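You operate a simulated robot arm through the tools that you are given. There is no shell and no other tool. Be economical: measure what you need, move in short steps, check, and stop when the job is done.

Carry out the task below with a simulated two-armed robot. There is one attempt and no reset: what you move stays moved.

TASK
Clear the dot press: pack the green-dotted light in the small carton and shut its flap.
Fine: then set the dot dial to yellow and dot the white light once. Set down upright: black bike light, white bike light.

Only the result counts: the job must be done as asked and must still hold three seconds after the hand-in. Knocking over, shifting, dropping, spilling or breaking anything else fails it.

THE ROBOT
Two 7-joint arms with two-finger parallel grippers on one trunk, on a base that drives. Base frame: it is fixed to the floor where the robot stands at the start and does not move with it; the origin is under the middle of the robot, x ahead of it, y to its left, z up; the surface under the hand at the start is at about z = 880. Units: mm, degrees, N and s.
The left shoulder is at the start at [36, 101, 1186], the right one opposite. With the tool pointing down near the work surface each hand reaches from about 200 to 520 mm from the robot's upright axis, wherever it stands, measured 20 degrees to its own side. Places, roughly: dot dial [300, 100, 900]; inside of the small carton on the parts bench [400, -900, 900]; nest of the dot press [500, 0, 900]; small carton on the parts bench flap [500, -900, 1000]. Payload 2.4 kg a hand.
Tool frame (each hand has its own): the origin (TCP) lies between the finger pads and is the grasp point; the fingertips stand 24 mm ahead of it; z points along the fingers, y is the line along which they close. The gripper opens to 68 mm. The fingers are 17 mm wide and 10 mm thick; the gripper's body (40 by 70 mm) begins 41 mm behind the TCP.
Orientation is that of the tool frame in the base frame, as a unit quaternion [x, y, z, w]. With the fingers straight down and closing along the base's y, the tool's x points along the base's -x, its y along +y and its z along -z.

THE INTERFACE
- The arms move only by the tool nudge_tool. It takes "left_series", "right_series" or both (then of equal length, played together; a hand with none holds still); each is a list of rows, each a list of 7 numbers: the shift along the base's x, y, z in units of 25 mm (1.0 is 25 mm), then the turn, a rotation vector about the base's x, y, z in units of 6 degrees (1.0 is 6 degrees), then the closure, from 0 (fully open) to 1 (shut). In form: [[x, y, z, rx, ry, rz, fingers], ...]. A call has 1 to 10 rows; each row shifts and turns the commanded pose from where the row before left it. A call with a number of a shift or a turn outside -1 to 1 is refused whole. Rows are played at 5 a second. More than 50 mm and 8.6 degrees between two rows, or a gripper value outside its range, and nothing of the call is played. A pose out of reach is approached as far as the arm can. The call stops where the force on the tool passes 40 N (or 10 N more than at its start, if that is more) or the arm is blocked; 0.2 s more then pass. The fingers move at their own pace (about 72 mm/s each) and stop on an object; they squeeze with about 26 N. The grip force told is the motor's: it shows also when the fingers shut on nothing. Time passes only in rows, and 0.2 s behind the last, so rows that do not move let the fingers close. The reply holds the time, the measured pose of the TCP, the force on the tool along the base axes, the opening and the grip force, in the units named above and with some noise, with the torque about the TCP (base axes, N m) and any sound that the robot's microphone picked up.
- Cameras (640 x 400 px; columns grow to the right, rows downward): "scene" is now at [113.3, 14, 1334]; the picture's right is [0.16, -0.99, 0.00], its down [-0.66, -0.11, -0.74] and it looks along [0.73, 0.12, -0.67] (base axes); focal length 214 px, centre (320, 200). "left" rides on the left gripper at [84, -11, -75] in its tool frame; the picture's right is [0.13, 0.99, 0.00], its down [-0.60, 0.08, -0.79] and it looks along [-0.79, 0.10, 0.61] (tool axes); focal length 251 px, centre (320, 200). "right" rides on the right gripper at [84, 11, -75] in its tool frame; the picture's right is [-0.13, 0.99, 0.00], its down [-0.60, -0.08, -0.79] and it looks along [-0.79, -0.10, 0.61] (tool axes); focal length 251 px, centre (320, 200). There is no depth. A picture from a camera that has moved, and an enlarged one, comes with that camera's place and axes in the base frame and with its lens.
- camera(camera): a new picture of that camera. No time passes.
- move_column(by): slides the trunk up (or, below 0, down) by that many mm; the arms and the scene camera ride with it, the base frame stays. It gives what a move gives, with no picture.
- roll_base(legs): drives the robot by 1 to 6 legs, each [ahead, left, turn to the left] in mm, mm and degrees, along the robot's own axes; the way and the turn of a leg run together, so that a leg with both is an arc; at most 1500 mm and 180 degrees a leg. The arms and the cameras ride along, it lands a little off, and it stops where it bumps. It gives what a move gives.
- head_to(pan, tilt): turns the head with the scene camera to pan (to the left, within 86 degrees either way) and tilt (down, from -29 to 69), counted from straight ahead of the robot. It gives what a move gives.
- inspect(camera, box): a new picture of the part [left, top, right, bottom] of that camera's present view, enlarged. No time passes.
- finish_job(): hands the job in; it is judged then, once.

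Go step by step. Nothing tells you exact positions but the pictures and the camera data: compare them with the known pose of the tool, close in by small moves and look again before you grip or let go. The budget is 120 turns and 88 pictures, counting those below and the enlarged ones. Unless the task says otherwise, let go and move clear before handing in, and close with one line.

The tools are called after "Emit:" by a JSON object that holds its "name" and its "arguments". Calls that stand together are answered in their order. nudge_tool: Moves the arms, as the interface text tells. Its arguments: {"type":"object","properties":{"left_series":{"type":"array","items":{"type":"array","items":{"type":"number"}}},"right_series":{"type":"array","items":{"type":"array","items":{"type":"number"}}}},"required":[]} The other tools are called the same way: move_column (by) slides the trunk up or down; roll_base (legs) drives the base; head_to (pan, tilt) turns the head that bears the scene camera; camera (camera) takes a picture; inspect (camera, box) takes an enlarged picture of a part of a camera's view; finish_job () hands the job in.

At the start:

```text
time: 0.0
left_tcp_pos: [375.6, 177.1, 1192.8]
left_tool_rot: [-0.001, 1.0, 0.0, 0.0]
left_ft_force: [-0.5, -0.5, 0.3]
left_torque: [-0.02, 0.0, -0.03]
left_width: 68.0
left_grip_force: 0.1
right_tcp_pos: [316.5, -78.7, 1182.1]
right_tool_rot: [0.0, 1.0, 0.0, 0.0]
right_ft_force: [0.3, -0.7, 0.5]
right_torque: [0.02, 0.03, 0.01]
right_width: 67.8
right_grip_force: 0.1
trunk travel left (down, up): [-400.0, 450.0]
robot x, y, heading: [2.7, -1.3, 0.0]
head pan, tilt: [9.4, 42.0]
```

scene: 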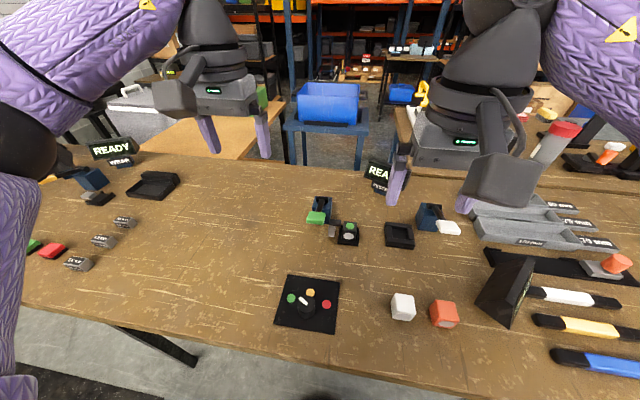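
right: 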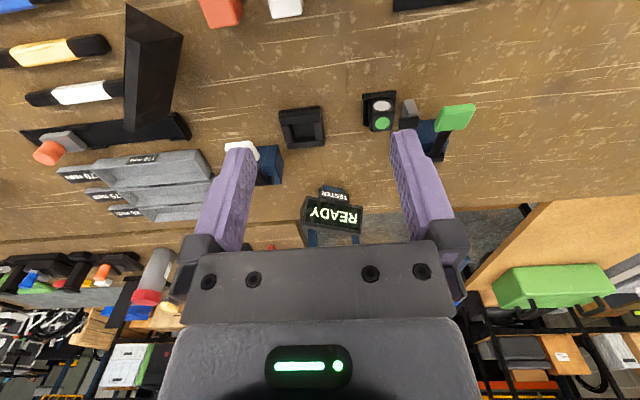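
left: 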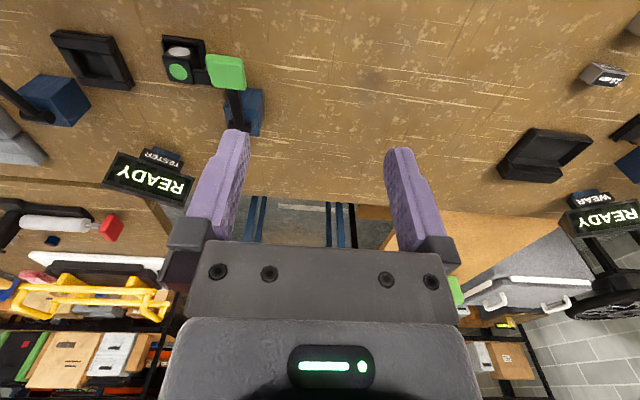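

I see a bench with a dot press (lever with green knob, nest holding a light with a green dot), a dial with coloured dots, and white and red cubes. I'll look closer at these before moving.

Emit:
{"name": "inspect", "arguments": {"camera": "scene", "box": [260, 180, 480, 340]}}

Emit:
{"name": "inspect", "arguments": {"camera": "right", "box": [220, 60, 500, 235]}}

Emit:
{"name": "head_to", "arguments": {"pan": -60, "tilt": 35}}

```text
2.50 times, centred on (370, 260) of scene
camera zoom: at [113.3, 14.0, 1334.0], right [0.16, -0.99, 0.0], down [-0.66, -0.11, -0.74], along [0.73, 0.12, -0.67], focal length 536 px, centre (195, 50)
```

zoom: 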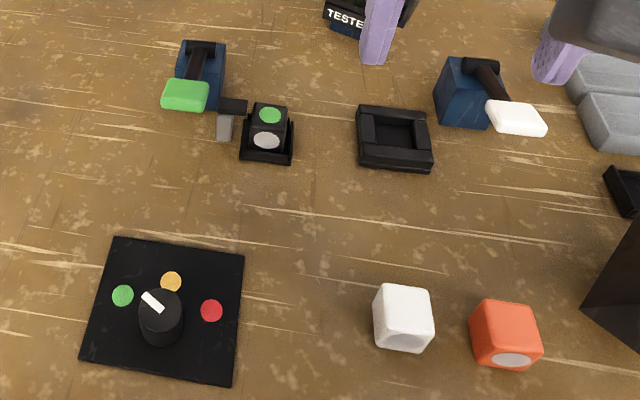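

```text
2.29 times, centred on (360, 148) of right
camera zoom: at [233.0, -67.6, 1256.6], right [0.13, 0.99, 0.0], down [0.6, -0.08, 0.79], along [0.79, -0.1, -0.61], focal length 575 px, centre (229, 320)
```

zoom: 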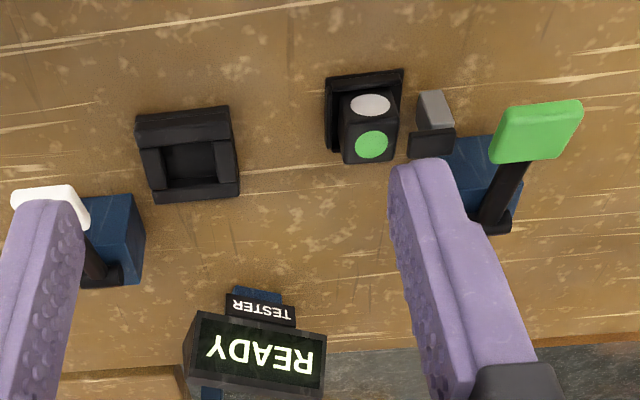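

```text
time: 1.4
left_tcp_pos: [376.3, 177.3, 1193.3]
left_tool_rot: [-0.001, 1.0, 0.0, 0.0]
left_ft_force: [1.0, -0.5, 0.7]
left_torque: [-0.03, -0.01, -0.03]
left_width: 68.2
left_grip_force: 0.2
right_tcp_pos: [317.4, -78.3, 1181.6]
right_tool_rot: [0.0, 1.0, 0.0, 0.0]
right_ft_force: [0.0, 0.0, 1.2]
right_torque: [0.03, 0.03, -0.02]
right_width: 67.8
right_grip_force: 0.1
trunk travel left (down, up): [-400.0, 450.0]
robot x, y, heading: [1.7, 0.7, -0.2]
head pan, tilt: [-60.0, 35.0]
```

Emit:
{"name": "camera", "arguments": {"camera": "scene"}}

```text
82 pictures are left
camera scene: at [74.9, -76.0, 1344.4], right [-0.87, -0.5, 0.0], down [-0.29, 0.5, -0.82], along [0.41, -0.71, -0.57], focal length 214 px, centre (320, 200)
```

scene: 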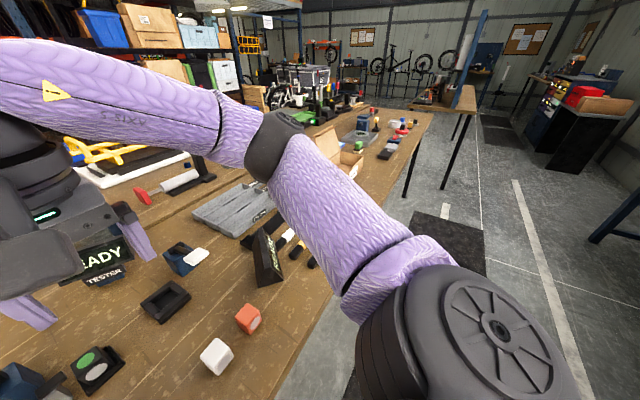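

Black light sits in the dot-press nest near (470, 0), with its lens facing me and green dot on top; carton is far right on the bench. I move the right hand above the nest to look.

Emit:
{"name": "nudge_tool", "arguments": {"right_series": [[1, 0.8, -1, 0, 0, 0, 0], [1, 0.8, -1, 0, 0, 0, 0], [1, 0.8, -1, 0, 0, 0, 0], [1, 0.8, -1, 0, 0, 0, 0]]}}

Emit:
{"name": "head_to", "arguments": {"pan": -5, "tilt": 50}}

Emit:
{"name": "camera", "arguments": {"camera": "right"}}

Emit:
{"name": "camera", "arguments": {"camera": "scene"}}

```text
time: 2.4
left_tcp_pos: [376.5, 177.0, 1194.3]
left_tool_rot: [-0.001, 1.0, -0.001, -0.001]
left_ft_force: [-0.7, 0.5, 0.6]
left_torque: [0.02, -0.01, 0.01]
left_width: 67.8
left_grip_force: 0.0
right_tcp_pos: [416.7, 0.5, 1080.7]
right_tool_rot: [0.0, 1.0, 0.0, 0.001]
right_ft_force: [0.1, -1.7, -0.2]
right_torque: [-0.06, 0.0, 0.0]
right_width: 68.3
right_grip_force: 0.1
trunk travel left (down, up): [-400.0, 450.0]
robot x, y, heading: [0.5, 2.3, -0.1]
head pan, tilt: [-60.0, 35.0]
```

```text
time: 3.6
left_tcp_pos: [377.3, 176.7, 1193.9]
left_tool_rot: [-0.001, 1.0, 0.0, 0.0]
left_ft_force: [-0.3, 0.5, 0.0]
left_torque: [0.0, 0.0, 0.02]
left_width: 68.0
left_grip_force: 0.0
right_tcp_pos: [416.8, 1.0, 1081.7]
right_tool_rot: [0.0, 1.0, -0.001, 0.0]
right_ft_force: [-0.3, -0.1, -0.1]
right_torque: [-0.01, 0.01, 0.04]
right_width: 68.0
right_grip_force: 0.0
trunk travel left (down, up): [-400.0, 450.0]
robot x, y, heading: [0.1, 0.6, 0.1]
head pan, tilt: [-5.0, 50.0]
```

```text
81 pictures are left
camera right: at [332.9, 11.6, 1157.1], right [0.13, 0.99, 0.0], down [0.6, -0.08, 0.79], along [0.79, -0.1, -0.61], focal length 251 px, centre (320, 200)
```

right: 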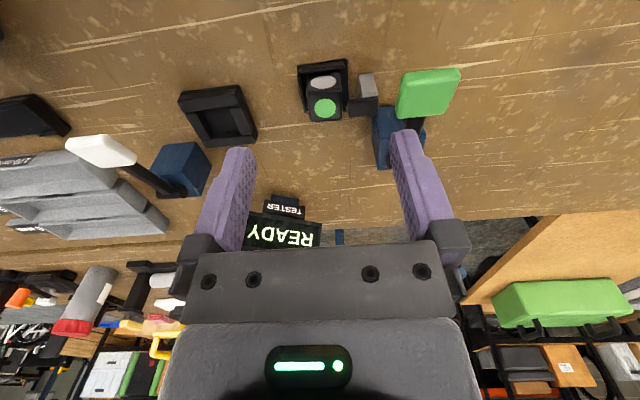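

```text
80 pictures are left
camera scene: at [107.5, -6.5, 1322.7], right [-0.09, -1.0, 0.0], down [-0.76, 0.07, -0.64], along [0.64, -0.06, -0.77], focal length 214 px, centre (320, 200)
```

scene: 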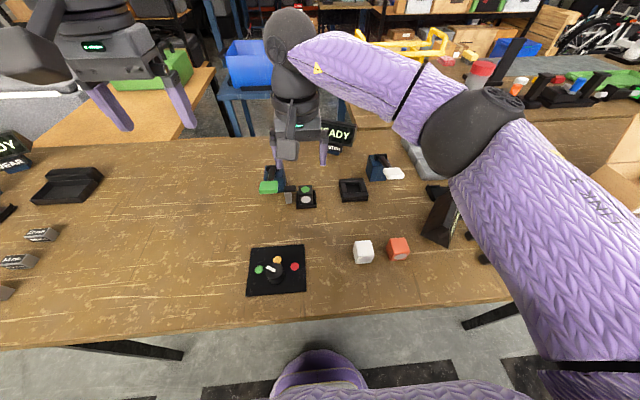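

Emit:
{"name": "inspect", "arguments": {"camera": "right", "box": [270, 40, 480, 180]}}

Emit:
{"name": "inspect", "arguments": {"camera": "scene", "box": [230, 150, 420, 290]}}

```text
2.86 times, centred on (375, 110) of right
camera zoom: at [332.9, 11.6, 1157.1], right [0.13, 0.99, 0.0], down [0.6, -0.08, 0.79], along [0.79, -0.1, -0.61], focal length 718 px, centre (163, 457)
```

zoom: 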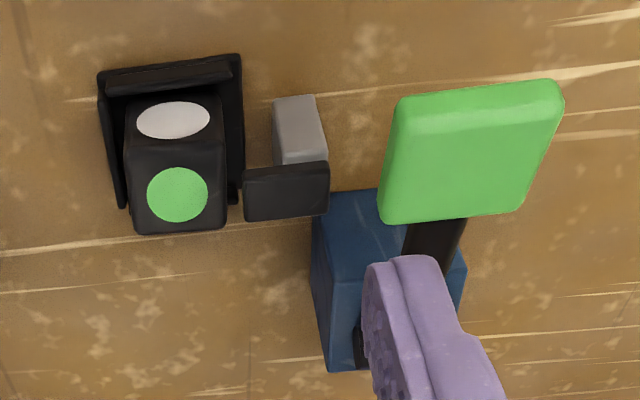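

```text
2.86 times, centred on (325, 220) of scene
camera zoom: at [107.5, -6.5, 1322.7], right [-0.09, -1.0, 0.0], down [-0.76, 0.07, -0.64], along [0.64, -0.06, -0.77], focal length 613 px, centre (306, 143)
```

zoom: 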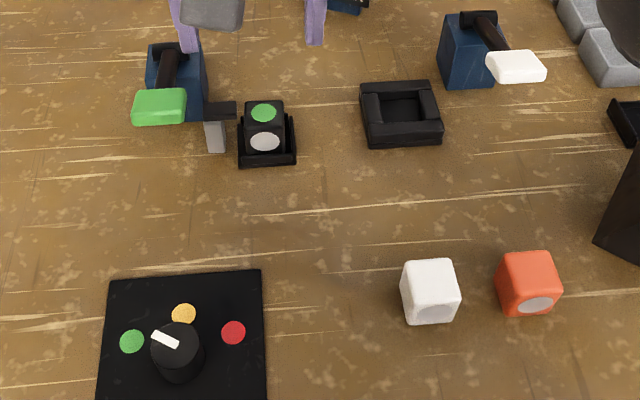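

The light's top is at about (484, -3, 917); the press arm stands close on its +y side, so I'll grip along x. Rotating the right hand 90° at height while centring over it.

Emit:
{"name": "nudge_tool", "arguments": {"right_series": [[0.3, 0, 0, 0, 0, 1, 0], [0.3, 0, 0, 0, 0, 1, 0], [0.3, 0, 0, 0, 0, 1, 0], [0.3, 0, 0, 0, 0, 1, 0], [0.3, 0, 0, 0, 0, 1, 0], [0.3, 0, 0, 0, 0, 1, 0], [0.3, 0, 0, 0, 0, 1, 0], [0.2, 0, 0, 0, 0, 1, 0], [0.2, 0, 0, 0, 0, 1, 0], [0.2, -0.12, 0, 0, 0, 1, 0]]}}

Emit:
{"name": "nudge_tool", "arguments": {"right_series": [[0, 0, -0.2, 0, 0, 1, 0], [0, 0, -0.2, 0, 0, 1, 0], [0, 0, -0.2, 0, 0, 1, 0], [0, 0, -0.2, 0, 0, 1, 0], [0, 0, -0.2, 0, 0, 1, 0], [0, 0, 0, 0, 0, 0, 0]]}}

Emit:
{"name": "camera", "arguments": {"camera": "right"}}

Emit:
{"name": "camera", "arguments": {"camera": "scene"}}

```text
time: 5.8
left_tcp_pos: [376.2, 177.6, 1193.0]
left_tool_rot: [-0.002, 1.0, -0.001, 0.0]
left_ft_force: [0.5, -0.5, 0.5]
left_torque: [-0.02, 0.03, 0.0]
left_width: 67.9
left_grip_force: 0.0
right_tcp_pos: [455.4, -5.2, 1081.8]
right_tool_rot: [-0.283, 0.959, 0.001, 0.0]
right_ft_force: [-0.3, 0.1, -0.7]
right_torque: [-0.01, -0.01, -0.03]
right_width: 68.1
right_grip_force: 0.0
right hand out of reach, approached as far as the arm can: row 6, 7, 8, 9, 10
trunk travel left (down, up): [-400.0, 450.0]
robot x, y, heading: [0.0, -0.7, -0.0]
head pan, tilt: [-5.0, 50.0]
```

```text
time: 7.2
left_tcp_pos: [375.8, 176.5, 1193.8]
left_tool_rot: [0.0, 1.0, 0.001, 0.0]
left_ft_force: [0.0, 1.1, 0.0]
left_torque: [-0.01, -0.01, 0.0]
left_width: 67.9
left_grip_force: 0.1
right_tcp_pos: [445.5, -31.3, 1067.5]
right_tool_rot: [-0.332, 0.943, 0.0, 0.001]
right_ft_force: [0.0, -0.5, 0.4]
right_torque: [0.01, 0.01, -0.01]
right_width: 68.1
right_grip_force: 0.0
right hand out of reach, approached as far as the arm can: row 1, 2, 3, 4, 5
trunk travel left (down, up): [-400.0, 450.0]
robot x, y, heading: [-5.8, 0.1, -0.0]
head pan, tilt: [-5.0, 50.0]
```

```text
77 pictures are left
camera right: at [374.1, -75.1, 1142.2], right [-0.52, 0.85, 0.0], down [0.52, 0.32, 0.79], along [0.68, 0.41, -0.61], focal length 251 px, centre (320, 200)
```

right: 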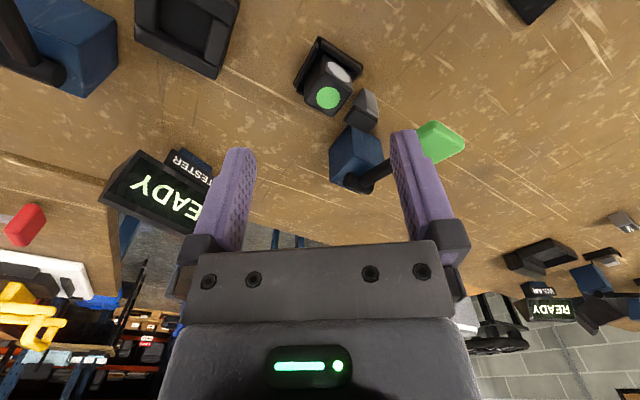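

```text
76 pictures are left
camera scene: at [107.5, -6.4, 1322.7], right [-0.09, -1.0, 0.0], down [-0.76, 0.07, -0.64], along [0.64, -0.06, -0.77], focal length 214 px, centre (320, 200)
```

scene: 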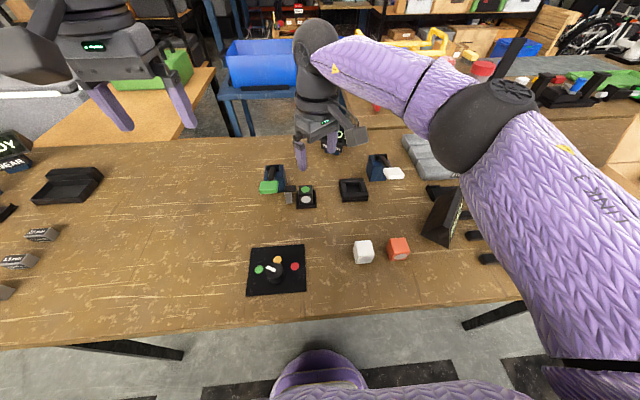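

The pose is out of reach for the yawed right hand, so I'll bring the base a little closer and to the left and check how yaw behaves.

Emit:
{"name": "roll_base", "arguments": {"legs": [[0, 130, 0], [60, 0, 0]]}}

Emit:
{"name": "nudge_tool", "arguments": {"right_series": [[0, -0.5, 0, 0, 0, 1, 0], [0, -0.5, 0, 0, 0, 1, 0], [0, -0.5, 0, 0, 0, 1, 0], [0, -0.5, 0, 0, 0, 1, 0]]}}

```text
time: 9.1
left_tcp_pos: [436.0, 310.1, 1193.0]
left_tool_rot: [-0.002, 1.0, 0.001, 0.0]
left_ft_force: [1.2, -0.5, 0.2]
left_torque: [-0.02, 0.01, 0.0]
left_width: 67.9
left_grip_force: 0.0
right_tcp_pos: [506.1, 102.3, 1066.4]
right_tool_rot: [-0.333, 0.943, 0.0, 0.001]
right_ft_force: [-1.0, -0.3, 0.3]
right_torque: [-0.02, -0.02, 0.0]
right_width: 68.1
right_grip_force: 0.1
trunk travel left (down, up): [-400.0, 450.0]
robot x, y, heading: [59.1, 130.0, 0.1]
head pan, tilt: [-5.0, 50.0]
```

```text
time: 10.1
left_tcp_pos: [436.2, 310.3, 1193.6]
left_tool_rot: [-0.004, 1.0, 0.0, 0.0]
left_ft_force: [-1.8, 0.1, -0.8]
left_torque: [0.02, 0.01, -0.01]
left_width: 68.2
left_grip_force: 0.0
right_tcp_pos: [506.0, 102.2, 1067.0]
right_tool_rot: [-0.333, 0.943, 0.001, 0.001]
right_ft_force: [-0.3, 0.4, -0.2]
right_torque: [-0.02, -0.02, -0.05]
right_width: 67.9
right_grip_force: 0.1
right hand out of reach, approached as far as the arm can: row 1, 2, 3, 4
trunk travel left (down, up): [-400.0, 450.0]
robot x, y, heading: [61.2, 130.8, 0.3]
head pan, tilt: [-5.0, 50.0]
```

Emit:
{"name": "nudge_tool", "arguments": {"right_series": [[-0.2, -0.8, 0, 0, 0, 0, 0], [-0.2, -0.8, 0, 0, 0, 0, 0], [-0.2, -0.8, 0, 0, 0, 0, 0], [-0.2, -0.8, 0, 0, 0, 0, 0], [0, -0.8, 0, 0, 0, 0, 0], [0, 0, 0, 0, 0, 0, 0], [0, 0, 0, 0, 0, 0, 0]]}}

```text
time: 11.7
left_tcp_pos: [435.4, 309.7, 1192.3]
left_tool_rot: [-0.004, 1.0, 0.0, 0.0]
left_ft_force: [1.0, -0.7, 0.4]
left_torque: [-0.01, 0.02, 0.02]
left_width: 68.0
left_grip_force: 0.0
right_tcp_pos: [486.7, 11.8, 1066.9]
right_tool_rot: [-0.332, 0.943, -0.001, 0.001]
right_ft_force: [0.9, -0.1, 0.2]
right_torque: [0.01, 0.04, -0.01]
right_width: 68.0
right_grip_force: 0.1
right hand out of reach, approached as far as the arm can: row 5
trunk travel left (down, up): [-400.0, 450.0]
robot x, y, heading: [58.9, 129.3, 0.2]
head pan, tilt: [-5.0, 50.0]
```

Yaw seems limited in this direction; I try turning the other way.

Emit:
{"name": "nudge_tool", "arguments": {"right_series": [[0, 0, 0, 0, 0, -1, 0], [0, 0, 0, 0, 0, -1, 0], [0, 0, 0, 0, 0, -1, 0], [0, 0, 0, 0, 0, -1, 0], [0, 0, 0, 0, 0, -1, 0], [0, 0, 0, 0, 0, -1, 0], [0, 0, 0, 0, 0, -1, 0], [0, 0, 0, 0, 0, -1, 0], [0, 0, 0, 0, 0, -1, 0], [0, 0, 0, 0, 0, -1, 0]]}}

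Emit:
{"name": "nudge_tool", "arguments": {"right_series": [[0, 0, 0, 0, 0, -1, 0], [0, 0, 0, 0, 0, -1, 0], [0, 0, 0, 0, 0, -1, 0], [0, 0, 0, 0, 0, -1, 0], [0, 0, 0, 0, 0, -1, 0], [0, 0, 0, 0, 0, -1, 0], [0, 0, 0, 0, 0, -1, 0], [0, 0, 0, 0, 0, -1, 0], [0, 0, 0, 0, 0, -1, 0], [0, 0, 0, 0, 0, -1, 0]]}}

```text
time: 13.9
left_tcp_pos: [435.1, 310.5, 1193.3]
left_tool_rot: [-0.002, 1.0, 0.0, 0.0]
left_ft_force: [-0.3, -0.5, 0.0]
left_torque: [0.01, -0.01, -0.02]
left_width: 68.2
left_grip_force: 0.0
right_tcp_pos: [487.0, 13.2, 1068.1]
right_tool_rot: [0.185, 0.983, 0.0, 0.001]
right_ft_force: [1.0, 1.1, 0.4]
right_torque: [0.02, 0.01, -0.01]
right_width: 67.8
right_grip_force: 0.0
trunk travel left (down, up): [-400.0, 450.0]
robot x, y, heading: [59.1, 132.1, 0.5]
head pan, tilt: [-5.0, 50.0]
```

```text
time: 16.1
left_tcp_pos: [435.7, 310.4, 1192.5]
left_tool_rot: [-0.003, 1.0, 0.0, 0.0]
left_ft_force: [0.0, -0.2, 0.1]
left_torque: [0.02, 0.0, 0.02]
left_width: 68.1
left_grip_force: 0.1
right_tcp_pos: [485.8, 12.0, 1067.7]
right_tool_rot: [0.65, 0.76, -0.001, 0.0]
right_ft_force: [-0.1, -1.1, 0.7]
right_torque: [-0.03, 0.02, 0.0]
right_width: 67.9
right_grip_force: 0.0
trunk travel left (down, up): [-400.0, 450.0]
robot x, y, heading: [60.6, 133.3, 0.1]
head pan, tilt: [-5.0, 50.0]
```

-90° works. Finish the turn, centre, drop a little, look.

Emit:
{"name": "nudge_tool", "arguments": {"right_series": [[0, -0.3, -1, 0, 0, -0.8, 0], [0, -0.3, -1, 0, 0, -0.7, 0], [0, 0, -1, 0, 0, 0, 0], [0, 0, 0, 0, 0, 0, 0]]}}

Emit:
{"name": "camera", "arguments": {"camera": "right"}}

Emit:
{"name": "camera", "arguments": {"camera": "scene"}}

```text
time: 17.1
left_tcp_pos: [436.3, 310.5, 1193.7]
left_tool_rot: [-0.003, 1.0, 0.0, 0.001]
left_ft_force: [-0.5, 0.2, 0.9]
left_torque: [0.01, -0.03, -0.04]
left_width: 68.0
left_grip_force: 0.1
right_tcp_pos: [486.0, -2.8, 992.6]
right_tool_rot: [0.708, 0.706, -0.001, 0.0]
right_ft_force: [0.4, -0.3, 0.3]
right_torque: [-0.02, 0.01, 0.01]
right_width: 68.1
right_grip_force: 0.1
trunk travel left (down, up): [-400.0, 450.0]
robot x, y, heading: [57.8, 133.9, -0.1]
head pan, tilt: [-5.0, 50.0]
```

```text
75 pictures are left
camera right: at [498.5, 80.8, 1067.1], right [0.99, -0.13, 0.0], down [-0.08, -0.6, 0.79], along [-0.11, -0.79, -0.61], focal length 251 px, centre (320, 200)
```

right: 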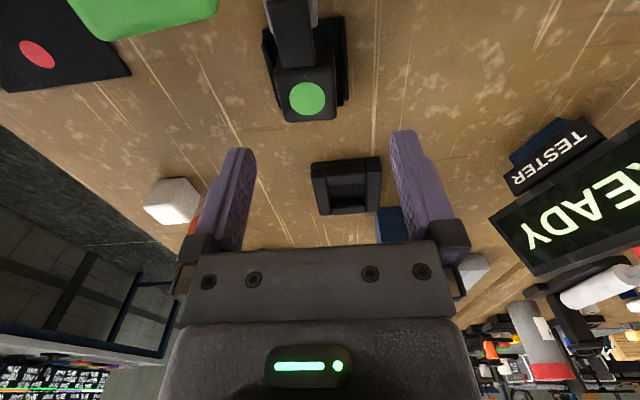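

```text
74 pictures are left
camera scene: at [167.7, 125.7, 1322.7], right [-0.08, -1.0, 0.0], down [-0.76, 0.06, -0.64], along [0.64, -0.05, -0.77], focal length 214 px, centre (320, 200)
```

scene: 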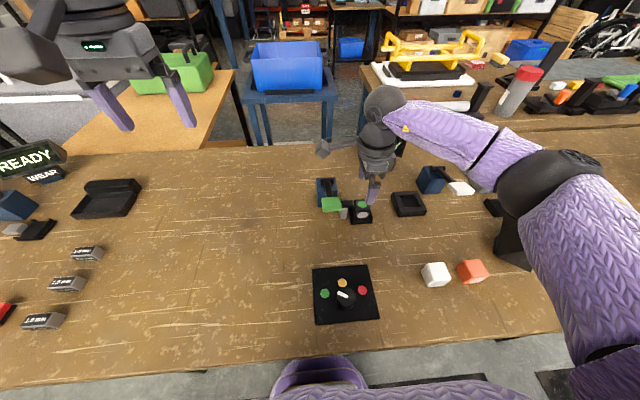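

Emit:
{"name": "inspect", "arguments": {"camera": "right", "box": [210, 0, 430, 140]}}

Emit:
{"name": "inspect", "arguments": {"camera": "scene", "box": [300, 160, 420, 240]}}

```text
2.86 times, centred on (320, 70) of right
camera zoom: at [498.5, 80.8, 1067.1], right [0.99, -0.13, 0.0], down [-0.08, -0.6, 0.79], along [-0.11, -0.79, -0.61], focal length 718 px, centre (320, 571)
```

zoom: 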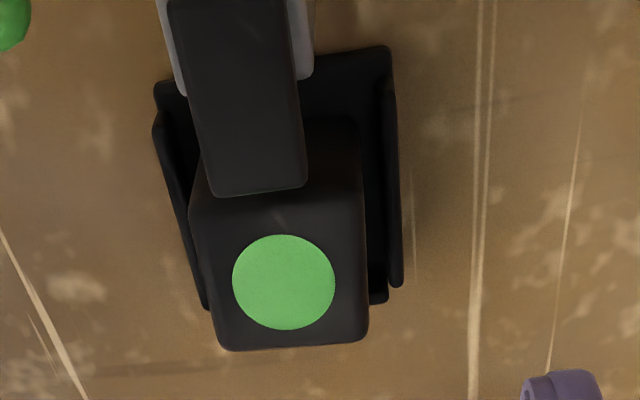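

```text
5.00 times, centred on (360, 200) of scene
camera zoom: at [167.7, 125.7, 1322.7], right [-0.08, -1.0, 0.0], down [-0.76, 0.06, -0.64], along [0.64, -0.05, -0.77], focal length 1072 px, centre (120, 200)
```

zoom: 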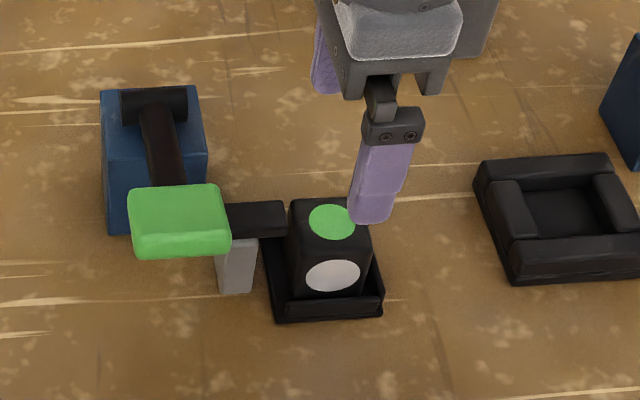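

Light centre ≈ (481, -4). Lower to TCP z≈925 and look.

Emit:
{"name": "nudge_tool", "arguments": {"right_series": [[-0.2, -0.06, -0.7, 0, 0, 0, 0], [0, 0, -0.7, 0, 0, 0, 0], [0, 0, -0.7, 0, 0, 0, 0], [0, 0, -0.6, 0, 0, 0, 0], [0, 0, 0, 0, 0, 0, 0]]}}

Emit:
{"name": "inspect", "arguments": {"camera": "scene", "box": [300, 150, 420, 230]}}

Emit:
{"name": "camera", "arguments": {"camera": "right"}}

```text
time: 18.3
left_tcp_pos: [435.4, 309.1, 1193.7]
left_tool_rot: [-0.003, 1.0, 0.0, 0.0]
left_ft_force: [-0.5, 0.5, -0.7]
left_torque: [0.01, -0.02, -0.02]
left_width: 68.2
left_grip_force: 0.1
right_tcp_pos: [480.3, -3.7, 924.0]
right_tool_rot: [0.708, 0.706, -0.002, -0.001]
right_ft_force: [1.3, -0.4, 0.0]
right_torque: [0.0, -0.01, 0.02]
right_width: 67.9
right_grip_force: 0.0
trunk travel left (down, up): [-400.0, 450.0]
robot x, y, heading: [60.9, 131.5, 0.2]
head pan, tilt: [-5.0, 50.0]
```

```text
5.00 times, centred on (360, 190) of scene
camera zoom: at [167.7, 125.7, 1322.7], right [-0.08, -1.0, 0.0], down [-0.76, 0.06, -0.64], along [0.64, -0.05, -0.77], focal length 1072 px, centre (120, 250)
```

zoom: 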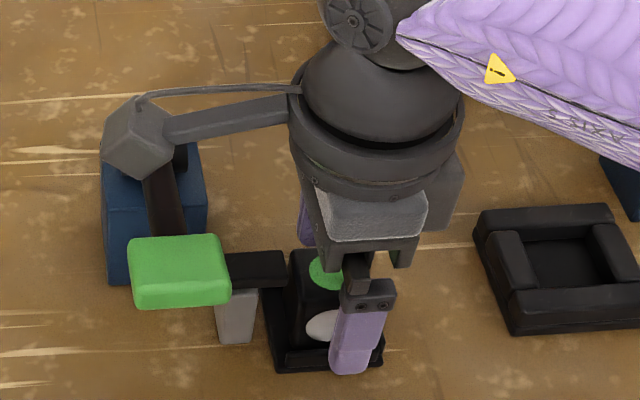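

```text
70 pictures are left
camera right: at [492.3, 80.0, 999.9], right [0.99, -0.13, 0.0], down [-0.08, -0.6, 0.79], along [-0.1, -0.79, -0.61], focal length 251 px, centre (320, 200)
```

right: 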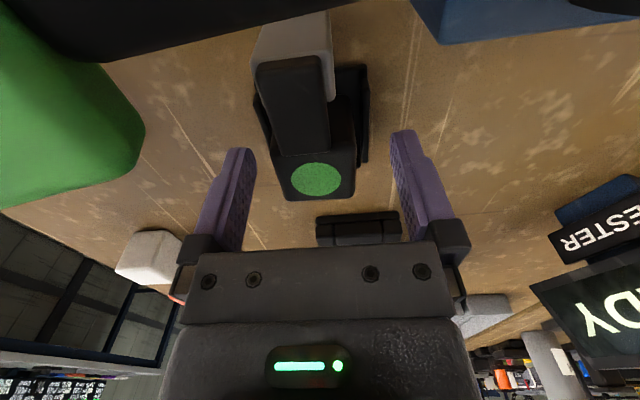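

The light is centred between the fingers; small y correction and close.

Emit:
{"name": "nudge_tool", "arguments": {"right_series": [[0, 0.12, 0, 0, 0, 0, 0], [0, 0, 0, 0, 0, 0, 0.5], [0, 0, 0, 0, 0, 0, 1], [0, 0, 0, 0, 0, 0, 1], [0, 0, 0, 0, 0, 0, 1]]}}

Emit:
{"name": "nudge_tool", "arguments": {"right_series": [[0, 0, 0.3, 0, 0, 0, 1], [0, 0, 0.5, 0, 0, 0, 1], [0, 0, 0.8, 0, 0, 0, 1], [0, 0, 1, 0, 0, 0, 1], [0, 0, 1, 0, 0, 0, 1], [0, 0, 1, 0, 0, 0, 1]]}}

Emit:
{"name": "camera", "arguments": {"camera": "right"}}

```text
time: 19.5
left_tcp_pos: [436.1, 308.8, 1193.4]
left_tool_rot: [-0.002, 1.0, 0.0, -0.001]
left_ft_force: [-0.2, 0.2, -1.1]
left_torque: [0.03, -0.02, 0.05]
left_width: 68.0
left_grip_force: 0.2
right_tcp_pos: [481.9, -1.7, 925.5]
right_tool_rot: [0.708, 0.706, -0.002, 0.0]
right_ft_force: [-0.2, 0.0, -0.2]
right_torque: [0.02, -0.03, 0.01]
right_width: 35.6
right_grip_force: 26.0
trunk travel left (down, up): [-400.0, 450.0]
robot x, y, heading: [63.2, 132.0, 0.4]
head pan, tilt: [-5.0, 50.0]
```

```text
time: 20.9
left_tcp_pos: [435.5, 309.3, 1194.0]
left_tool_rot: [-0.003, 1.0, 0.0, 0.0]
left_ft_force: [0.2, -0.6, -0.7]
left_torque: [-0.04, 0.04, 0.01]
left_width: 68.2
left_grip_force: 0.0
right_tcp_pos: [480.0, 0.3, 1041.4]
right_tool_rot: [0.708, 0.706, -0.002, 0.0]
right_ft_force: [0.6, -0.1, 0.3]
right_torque: [0.01, 0.02, -0.02]
right_width: 0.0
right_grip_force: 24.2
trunk travel left (down, up): [-400.0, 450.0]
robot x, y, heading: [59.7, 130.8, 0.3]
head pan, tilt: [-5.0, 50.0]
```

```text
69 pictures are left
camera right: at [490.7, 84.3, 1116.0], right [0.99, -0.13, 0.0], down [-0.08, -0.6, 0.79], along [-0.1, -0.79, -0.61], focal length 251 px, centre (320, 200)
```

right: 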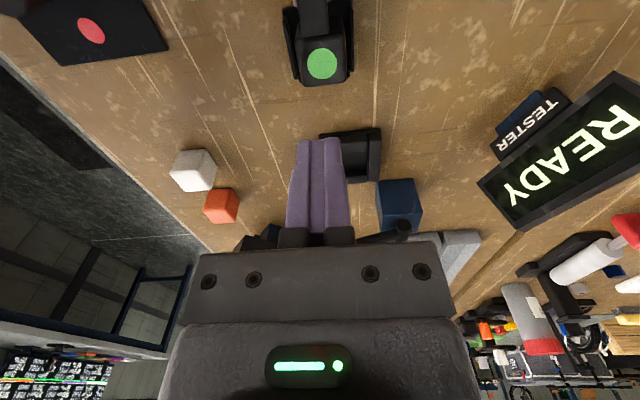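

The fingers slipped off while lifting. I look at whether the light moved and what holds it.

Emit:
{"name": "inspect", "arguments": {"camera": "right", "box": [230, 0, 410, 115]}}

Emit:
{"name": "inspect", "arguments": {"camera": "scene", "box": [300, 165, 420, 240]}}

```text
3.48 times, centred on (320, 58) of right
camera zoom: at [490.7, 84.3, 1116.0], right [0.99, -0.13, 0.0], down [-0.08, -0.6, 0.79], along [-0.1, -0.79, -0.61], focal length 875 px, centre (320, 696)
```

zoom: 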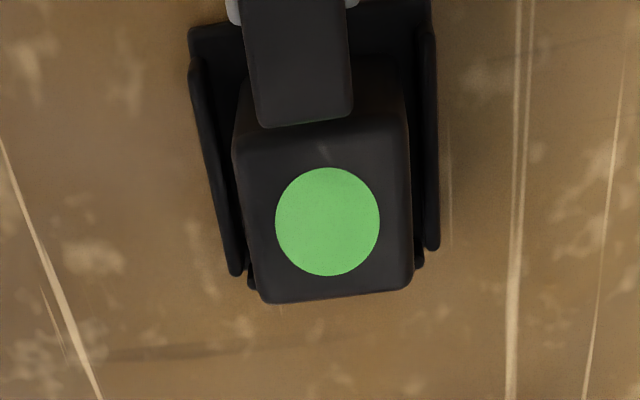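

```text
5.33 times, centred on (360, 202) of scene
camera zoom: at [167.6, 125.7, 1322.7], right [-0.08, -1.0, 0.0], down [-0.76, 0.06, -0.64], along [0.64, -0.05, -0.77], focal length 1144 px, centre (107, 187)
```

zoom: 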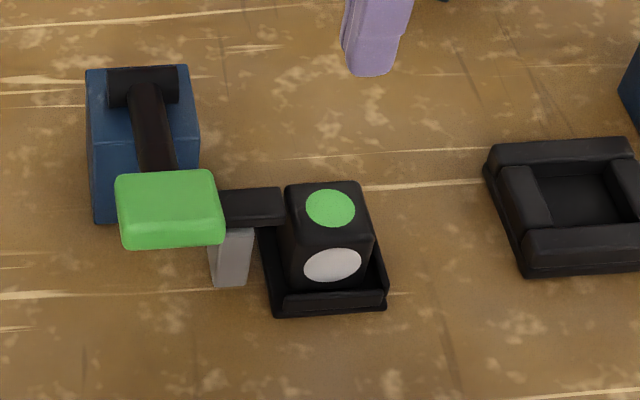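

The light is still seated and the fingers slid off. I tilt the hand so its camera gets a shallower look at the arm/light/nest.

Emit:
{"name": "nudge_tool", "arguments": {"right_series": [[0, 0.2, -0.5, -1, 0, 0, 1], [0, 0.2, -0.5, -1, 0, 0, 1], [0, 0.2, -0.5, -1, 0, 0, 1], [0, 0.2, -0.5, -1, 0, 0, 1], [0, 0.2, -0.5, -1, 0, 0, 1], [0, 0, 0, 0, 0, 0, 1]]}}

Emit:
{"name": "camera", "arguments": {"camera": "right"}}

```text
time: 22.3
left_tcp_pos: [436.5, 309.7, 1193.7]
left_tool_rot: [-0.003, 1.0, 0.001, 0.0]
left_ft_force: [-0.5, -0.1, 1.3]
left_torque: [-0.02, 0.0, 0.0]
left_width: 68.2
left_grip_force: 0.0
right_tcp_pos: [480.8, 26.1, 979.2]
right_tool_rot: [0.683, 0.682, -0.184, 0.184]
right_ft_force: [0.2, -1.3, -0.2]
right_torque: [-0.01, -0.01, 0.01]
right_width: 0.1
right_grip_force: 23.2
trunk travel left (down, up): [-400.0, 450.0]
robot x, y, heading: [64.3, 127.7, 0.2]
head pan, tilt: [-5.0, 50.0]
```

```text
66 pictures are left
camera right: at [492.2, 135.7, 1000.7], right [0.99, -0.11, 0.07], down [-0.08, -0.12, 0.99], along [-0.1, -0.99, -0.13], focal length 251 px, centre (320, 200)
```

right: 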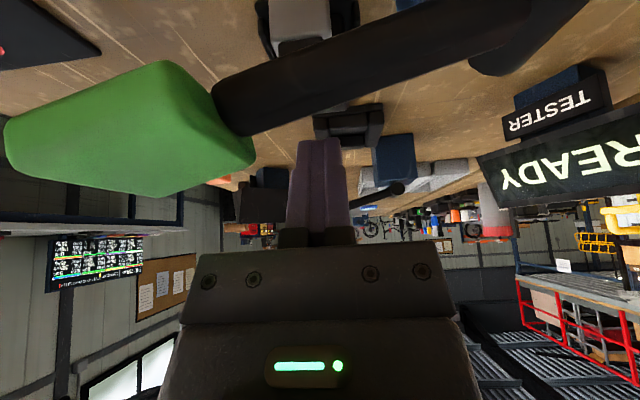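

Emit:
{"name": "nudge_tool", "arguments": {"right_series": [[0, -1, 0, 0, 0, 0, 1], [0, -1, 0, 0, 0, 0, 1], [0, -0.8, 0, 0, 0, 0, 1], [0, 0, 0, 0, 0, 0, 1]]}}

Emit:
{"name": "inspect", "arguments": {"camera": "right", "box": [200, 0, 440, 150]}}

```text
time: 23.3
left_tcp_pos: [435.6, 310.4, 1193.3]
left_tool_rot: [-0.003, 1.0, 0.0, 0.001]
left_ft_force: [-0.2, -0.1, 1.0]
left_torque: [0.01, 0.02, 0.0]
left_width: 68.0
left_grip_force: 0.0
right_tcp_pos: [482.0, -46.2, 977.4]
right_tool_rot: [0.684, 0.682, -0.183, 0.183]
right_ft_force: [0.7, 0.3, 0.0]
right_torque: [-0.03, 0.02, -0.01]
right_width: 0.0
right_grip_force: 23.6
trunk travel left (down, up): [-400.0, 450.0]
robot x, y, heading: [57.3, 136.0, 0.3]
head pan, tilt: [-5.0, 50.0]
```

```text
2.67 times, centred on (320, 75) of right
camera zoom: at [492.3, 64.4, 1000.7], right [0.99, -0.11, 0.07], down [-0.08, -0.12, 0.99], along [-0.1, -0.99, -0.13], focal length 670 px, centre (320, 533)
```

zoom: 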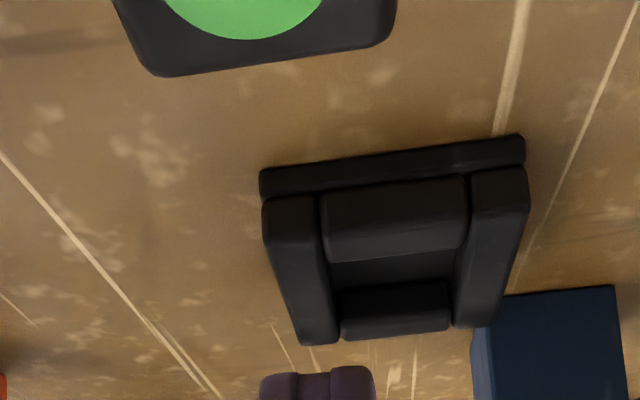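

Triangulation puts the light's top at z≈926, centre (481,-1); the arm end is at about (.., 20, 934). I go back upright, regrip slightly lower and lift in tiny steps watching the force.

Emit:
{"name": "nudge_tool", "arguments": {"right_series": [[0, 0.3, 0.4, 1, 0, 0, 0], [0, 0.3, 0, 1, 0, 0, 0], [0, 0.4, 0, 1, 0, 0, 0], [0, 0.4, 0, 1, 0, 0, 0], [0, 0.4, 0, 1, 0, 0, 0], [0, 0, -0.4, 0, 0, 0, 0], [0, 0, 0, 0, 0, 0, 0]]}}

```text
time: 24.9
left_tcp_pos: [435.9, 309.6, 1194.3]
left_tool_rot: [-0.002, 1.0, 0.001, 0.0]
left_ft_force: [-0.4, -1.0, -0.1]
left_torque: [-0.04, 0.01, 0.0]
left_width: 68.0
left_grip_force: 0.1
right_tcp_pos: [481.6, -0.1, 978.3]
right_tool_rot: [0.708, 0.706, -0.002, 0.0]
right_ft_force: [-0.3, 0.4, -0.6]
right_torque: [0.0, 0.02, 0.0]
right_width: 67.9
right_grip_force: 0.0
trunk travel left (down, up): [-400.0, 450.0]
robot x, y, heading: [63.2, 130.8, 0.2]
head pan, tilt: [-5.0, 50.0]
```

Emit:
{"name": "nudge_tool", "arguments": {"right_series": [[0, 0, -1, 0, 0, 0, 0], [0, 0, -1, 0, 0, 0, 0], [0, 0, -0.36, 0, 0, 0, 0], [0, 0, 0, 0, 0, 0, 0]]}}

Emit:
{"name": "nudge_tool", "arguments": {"right_series": [[0, 0, 0, 0, 0, 0, 0.6], [0, 0, 0, 0, 0, 0, 1], [0, 0, 0, 0, 0, 0, 1], [0, 0, 0, 0, 0, 0, 1], [0, 0, 0.2, 0, 0, 0, 1]]}}

Emit:
{"name": "camera", "arguments": {"camera": "right"}}

```text
time: 25.9
left_tcp_pos: [436.5, 309.0, 1192.5]
left_tool_rot: [-0.002, 1.0, 0.001, 0.0]
left_ft_force: [-0.5, 0.0, -0.5]
left_torque: [0.0, 0.0, 0.01]
left_width: 67.7
left_grip_force: 0.1
right_tcp_pos: [479.1, 0.1, 918.3]
right_tool_rot: [0.708, 0.706, -0.001, 0.0]
right_ft_force: [-0.2, -0.6, -0.1]
right_torque: [-0.04, 0.0, 0.02]
right_width: 68.1
right_grip_force: 0.0
trunk travel left (down, up): [-400.0, 450.0]
robot x, y, heading: [61.4, 129.3, 0.0]
head pan, tilt: [-5.0, 50.0]
```

```text
time: 27.1
left_tcp_pos: [438.1, 310.1, 1193.4]
left_tool_rot: [-0.003, 1.0, 0.0, -0.001]
left_ft_force: [0.6, 0.9, 0.2]
left_torque: [0.01, -0.02, -0.02]
left_width: 68.2
left_grip_force: 0.1
right_tcp_pos: [480.2, 0.0, 919.0]
right_tool_rot: [0.707, 0.707, -0.005, -0.002]
right_ft_force: [6.8, 1.1, -18.0]
right_torque: [0.37, -0.48, -0.12]
right_width: 53.8
right_grip_force: 44.6
trunk travel left (down, up): [-400.0, 450.0]
robot x, y, heading: [59.4, 133.3, -0.1]
head pan, tilt: [-5.0, 50.0]
stopped in row 5 (right hand): the force on the tool passed its limit at 45 N (the readings are from after the stop); the commanded pose is now the measured one
```

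```text
64 pictures are left
camera right: at [491.6, 84.6, 993.8], right [0.99, -0.13, -0.01], down [-0.07, -0.6, 0.8], along [-0.11, -0.79, -0.6], focal length 251 px, centre (320, 200)
```

right: 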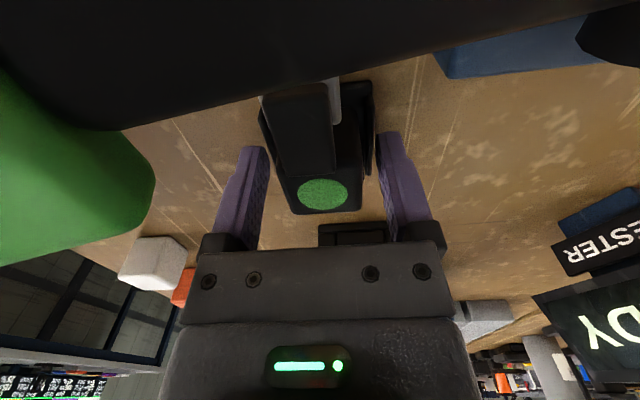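

The fingers clamped the nest's walls (54 mm wide). Open, rise to 926 and regrip the light.

Emit:
{"name": "nudge_tool", "arguments": {"right_series": [[0, 0, 0, 0, 0, 0, 0], [0, 0, 0, 0, 0, 0, 0], [0.03, 0, 0.28, 0, 0, 0, 0], [0, 0, 0, 0, 0, 0, 0]]}}

Emit:
{"name": "nudge_tool", "arguments": {"right_series": [[0, 0, 0, 0, 0, 0, 0.6], [0, 0, 0, 0, 0, 0, 1], [0, 0, 0, 0, 0, 0, 1], [0, 0, 0, 0, 0, 0, 1]]}}

Emit:
{"name": "nudge_tool", "arguments": {"right_series": [[0, 0, 0.12, 0, 0, 0, 1]]}}

Emit:
{"name": "inspect", "arguments": {"camera": "right", "box": [200, 60, 440, 220]}}

```text
time: 28.1
left_tcp_pos: [435.7, 310.1, 1192.8]
left_tool_rot: [-0.002, 1.0, -0.001, 0.0]
left_ft_force: [-0.9, -0.4, 0.3]
left_torque: [0.04, -0.03, -0.06]
left_width: 68.1
left_grip_force: 0.1
right_tcp_pos: [478.5, 0.5, 926.5]
right_tool_rot: [0.707, 0.707, -0.005, -0.002]
right_ft_force: [-0.5, -0.4, 0.4]
right_torque: [0.04, 0.01, 0.0]
right_width: 67.9
right_grip_force: 0.0
trunk travel left (down, up): [-400.0, 450.0]
robot x, y, heading: [61.2, 131.1, 0.2]
head pan, tilt: [-5.0, 50.0]
```

```text
time: 29.1
left_tcp_pos: [435.4, 310.0, 1193.9]
left_tool_rot: [-0.003, 1.0, 0.0, 0.0]
left_ft_force: [-0.7, 0.2, 0.5]
left_torque: [0.03, 0.02, 0.03]
left_width: 68.1
left_grip_force: 0.0
right_tcp_pos: [479.5, 0.7, 927.5]
right_tool_rot: [0.708, 0.707, -0.004, -0.002]
right_ft_force: [0.2, 0.6, 0.1]
right_torque: [0.03, -0.05, 0.0]
right_width: 35.7
right_grip_force: 26.5
trunk travel left (down, up): [-400.0, 450.0]
robot x, y, heading: [60.2, 133.4, 0.2]
head pan, tilt: [-5.0, 50.0]
```

```text
time: 29.5
left_tcp_pos: [436.2, 310.1, 1193.2]
left_tool_rot: [-0.003, 1.0, 0.0, -0.001]
left_ft_force: [0.0, -0.3, 0.6]
left_torque: [0.02, 0.02, 0.01]
left_width: 68.0
left_grip_force: 0.1
right_tcp_pos: [478.6, 0.0, 930.2]
right_tool_rot: [0.707, 0.707, -0.005, -0.002]
right_ft_force: [-0.9, 0.2, -0.9]
right_torque: [0.01, 0.02, -0.02]
right_width: 35.7
right_grip_force: 25.7
trunk travel left (down, up): [-400.0, 450.0]
robot x, y, heading: [59.8, 128.0, 0.1]
head pan, tilt: [-5.0, 50.0]
```

```text
2.50 times, centred on (320, 140) of right
camera zoom: at [490.3, 84.9, 1005.2], right [0.99, -0.13, -0.01], down [-0.07, -0.6, 0.8], along [-0.11, -0.79, -0.61], focal length 629 px, centre (320, 350)
```

zoom: 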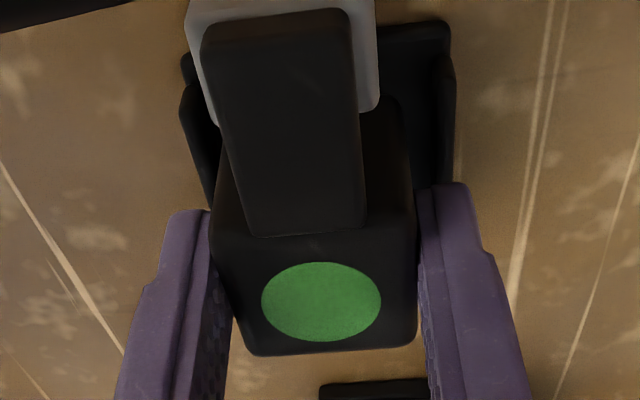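

Force is low and grip holds; continue lifting in small steps, watching.

Emit:
{"name": "nudge_tool", "arguments": {"right_series": [[0, 0, 0.2, 0, 0, 0, 1]]}}

Emit:
{"name": "nudge_tool", "arguments": {"right_series": [[0, 0, 0.2, 0, 0, 0, 1]]}}

Emit:
{"name": "inspect", "arguments": {"camera": "right", "box": [200, 60, 440, 220]}}

```text
time: 29.9
left_tcp_pos: [436.3, 310.4, 1193.4]
left_tool_rot: [-0.003, 1.0, 0.0, -0.001]
left_ft_force: [0.2, 0.5, 0.4]
left_torque: [-0.01, 0.0, 0.02]
left_width: 67.9
left_grip_force: 0.1
right_tcp_pos: [477.4, 0.7, 934.5]
right_tool_rot: [0.707, 0.707, -0.005, -0.001]
right_ft_force: [-0.3, 0.4, -0.5]
right_torque: [0.0, 0.0, -0.05]
right_width: 35.2
right_grip_force: 26.3
trunk travel left (down, up): [-400.0, 450.0]
robot x, y, heading: [60.2, 134.8, 0.2]
head pan, tilt: [-5.0, 50.0]
```

```text
time: 30.3
left_tcp_pos: [435.3, 309.5, 1193.7]
left_tool_rot: [-0.002, 1.0, 0.0, -0.001]
left_ft_force: [-0.2, -0.8, 0.1]
left_torque: [0.01, -0.01, 0.02]
left_width: 68.1
left_grip_force: 0.0
right_tcp_pos: [479.1, 0.2, 940.4]
right_tool_rot: [0.707, 0.708, -0.004, -0.002]
right_ft_force: [-0.3, -0.2, -0.2]
right_torque: [0.0, -0.01, 0.01]
right_width: 35.5
right_grip_force: 26.1
trunk travel left (down, up): [-400.0, 450.0]
robot x, y, heading: [55.8, 134.2, -0.1]
head pan, tilt: [-5.0, 50.0]
```

```text
2.50 times, centred on (320, 140) of right
camera zoom: at [490.8, 84.9, 1015.3], right [0.99, -0.13, -0.01], down [-0.07, -0.6, 0.8], along [-0.11, -0.79, -0.61], focal length 629 px, centre (320, 350)
```

zoom: 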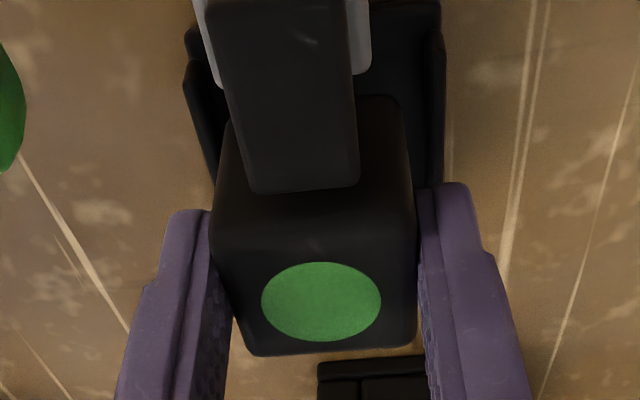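

It rises with the hand now. Continue gently, with a slight shift away from the arm once out of the nest.

Emit:
{"name": "nudge_tool", "arguments": {"right_series": [[0, 0, 0.2, 0, 0, 0, 1], [0, -0.1, 0.2, 0, 0, 0, 1], [0, -0.1, 0.2, 0, 0, 0, 1], [0, -0.1, 0.3, 0, 0, 0, 1], [0, -0.1, 0.3, 0, 0, 0, 1]]}}

Emit:
{"name": "nudge_tool", "arguments": {"right_series": [[0, 0, 0.3, 0, 0, 0, 1], [0, 0, 0.4, 0, 0, 0, 1], [0, 0, 0.5, 0, 0, 0, 1], [0, 0, 0.5, 0, 0, 0, 1], [0, 0, 0.5, 0, 0, 0, 1], [0, 0, 0.5, 0, 0, 0, 1], [0, 0, 0.4, 0, 0, 0, 1], [0, 0, 0.2, 0, 0, 0, 1]]}}

Emit:
{"name": "camera", "arguments": {"camera": "right"}}

```text
time: 31.5
left_tcp_pos: [434.8, 310.5, 1194.0]
left_tool_rot: [-0.002, 1.0, -0.001, 0.0]
left_ft_force: [-0.3, -0.1, 0.1]
left_torque: [-0.04, 0.01, -0.02]
left_width: 68.2
left_grip_force: 0.1
right_tcp_pos: [479.2, -9.6, 970.6]
right_tool_rot: [0.708, 0.706, -0.004, -0.001]
right_ft_force: [-0.3, -0.3, -0.4]
right_torque: [-0.04, 0.02, 0.03]
right_width: 35.2
right_grip_force: 25.7
trunk travel left (down, up): [-400.0, 450.0]
robot x, y, heading: [61.7, 133.6, 0.3]
head pan, tilt: [-5.0, 50.0]
```

```text
time: 33.3
left_tcp_pos: [435.7, 309.1, 1193.1]
left_tool_rot: [-0.003, 1.0, 0.0, 0.0]
left_ft_force: [-0.2, 0.1, -0.2]
left_torque: [0.02, -0.02, -0.02]
left_width: 67.9
left_grip_force: 0.0
right_tcp_pos: [477.8, -9.2, 1052.9]
right_tool_rot: [0.708, 0.706, -0.004, -0.003]
right_ft_force: [0.1, 0.1, -0.7]
right_torque: [-0.02, 0.01, 0.02]
right_width: 35.3
right_grip_force: 25.9
trunk travel left (down, up): [-400.0, 450.0]
robot x, y, heading: [59.0, 131.8, 0.1]
head pan, tilt: [-5.0, 50.0]
```

```text
61 pictures are left
camera right: at [489.8, 75.4, 1127.7], right [0.99, -0.13, -0.01], down [-0.07, -0.6, 0.8], along [-0.11, -0.79, -0.61], focal length 251 px, centre (320, 200)
```

right: 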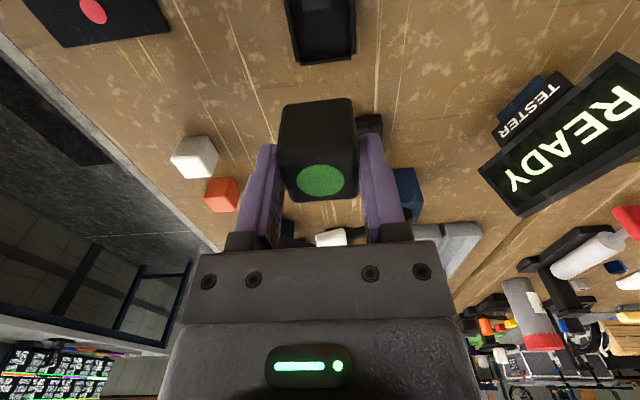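

Light is in hand. Raise the trunk for clearance and drive right to the carton.

Emit:
{"name": "move_column", "arguments": {"by": 150}}

Emit:
{"name": "roll_base", "arguments": {"legs": [[0, -700, 0]]}}

Emit:
{"name": "head_to", "arguments": {"pan": -20, "tilt": 45}}

Emit:
{"name": "camera", "arguments": {"camera": "scene"}}

```text
time: 35.1
left_tcp_pos: [436.6, 309.2, 1344.1]
left_tool_rot: [-0.003, 1.0, 0.0, -0.001]
left_ft_force: [1.0, -0.2, -0.4]
left_torque: [0.05, -0.02, -0.03]
left_width: 68.0
left_grip_force: 0.0
right_tcp_pos: [480.0, -9.8, 1202.2]
right_tool_rot: [0.707, 0.707, -0.004, -0.002]
right_ft_force: [-0.4, 0.4, -1.1]
right_torque: [-0.02, -0.01, 0.0]
right_width: 35.7
right_grip_force: 25.8
trunk travel left (down, up): [-550.0, 300.0]
robot x, y, heading: [60.9, 133.0, 0.4]
head pan, tilt: [-5.0, 50.0]
```

```text
time: 39.0
left_tcp_pos: [438.6, -399.3, 1343.0]
left_tool_rot: [-0.005, 1.0, 0.001, 0.001]
left_ft_force: [-0.1, -0.3, -0.3]
left_torque: [0.01, 0.0, -0.01]
left_width: 68.1
left_grip_force: 0.0
right_tcp_pos: [485.0, -717.7, 1203.9]
right_tool_rot: [0.705, 0.709, -0.004, -0.003]
right_ft_force: [0.2, -0.1, -0.6]
right_torque: [-0.01, 0.0, -0.03]
right_width: 35.6
right_grip_force: 25.7
trunk travel left (down, up): [-550.0, 300.0]
robot x, y, heading: [63.8, -581.3, 0.5]
head pan, tilt: [-5.0, 50.0]
```

```text
time: 39.8
left_tcp_pos: [440.2, -398.8, 1344.3]
left_tool_rot: [-0.006, 1.0, 0.001, 0.001]
left_ft_force: [-1.2, 0.8, -0.2]
left_torque: [0.0, 0.0, 0.0]
left_width: 68.1
left_grip_force: 0.2
right_tcp_pos: [484.5, -717.3, 1202.7]
right_tool_rot: [0.705, 0.709, -0.005, -0.001]
right_ft_force: [-0.6, 0.5, -1.0]
right_torque: [0.0, 0.02, -0.03]
right_width: 35.4
right_grip_force: 25.8
trunk travel left (down, up): [-550.0, 300.0]
robot x, y, heading: [63.7, -578.5, 0.6]
head pan, tilt: [-20.0, 45.0]
```

```text
60 pictures are left
camera scene: at [157.1, -605.6, 1480.2], right [-0.33, -0.94, 0.0], down [-0.67, 0.24, -0.71], along [0.67, -0.24, -0.71], focal length 214 px, centre (320, 200)
```

scene: 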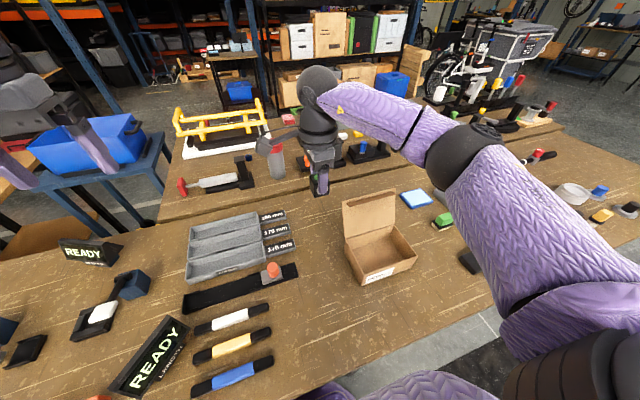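

Emit:
{"name": "inspect", "arguments": {"camera": "scene", "box": [320, 170, 440, 300]}}

Emit:
{"name": "camera", "arguments": {"camera": "right"}}

```text
3.08 times, centred on (380, 235) of scene
camera zoom: at [157.1, -605.6, 1480.2], right [-0.33, -0.94, 0.0], down [-0.67, 0.24, -0.71], along [0.67, -0.24, -0.71], focal length 660 px, centre (135, 92)
```

zoom: 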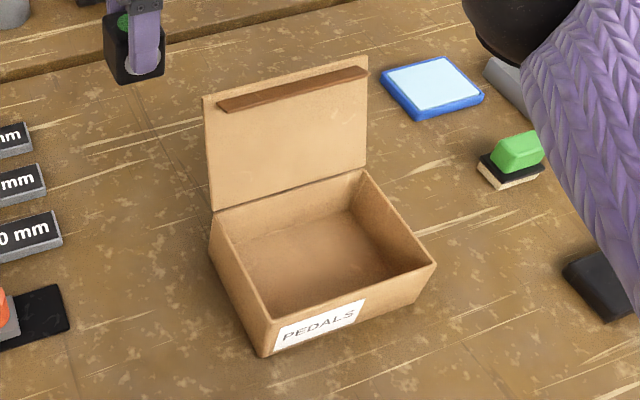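

```text
58 pictures are left
camera right: at [495.8, -633.5, 1277.9], right [0.99, -0.12, -0.01], down [-0.07, -0.6, 0.8], along [-0.1, -0.79, -0.61], focal length 251 px, centre (320, 200)
```

right: 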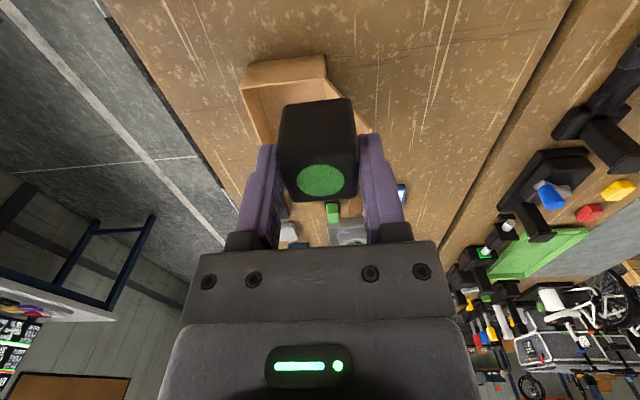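

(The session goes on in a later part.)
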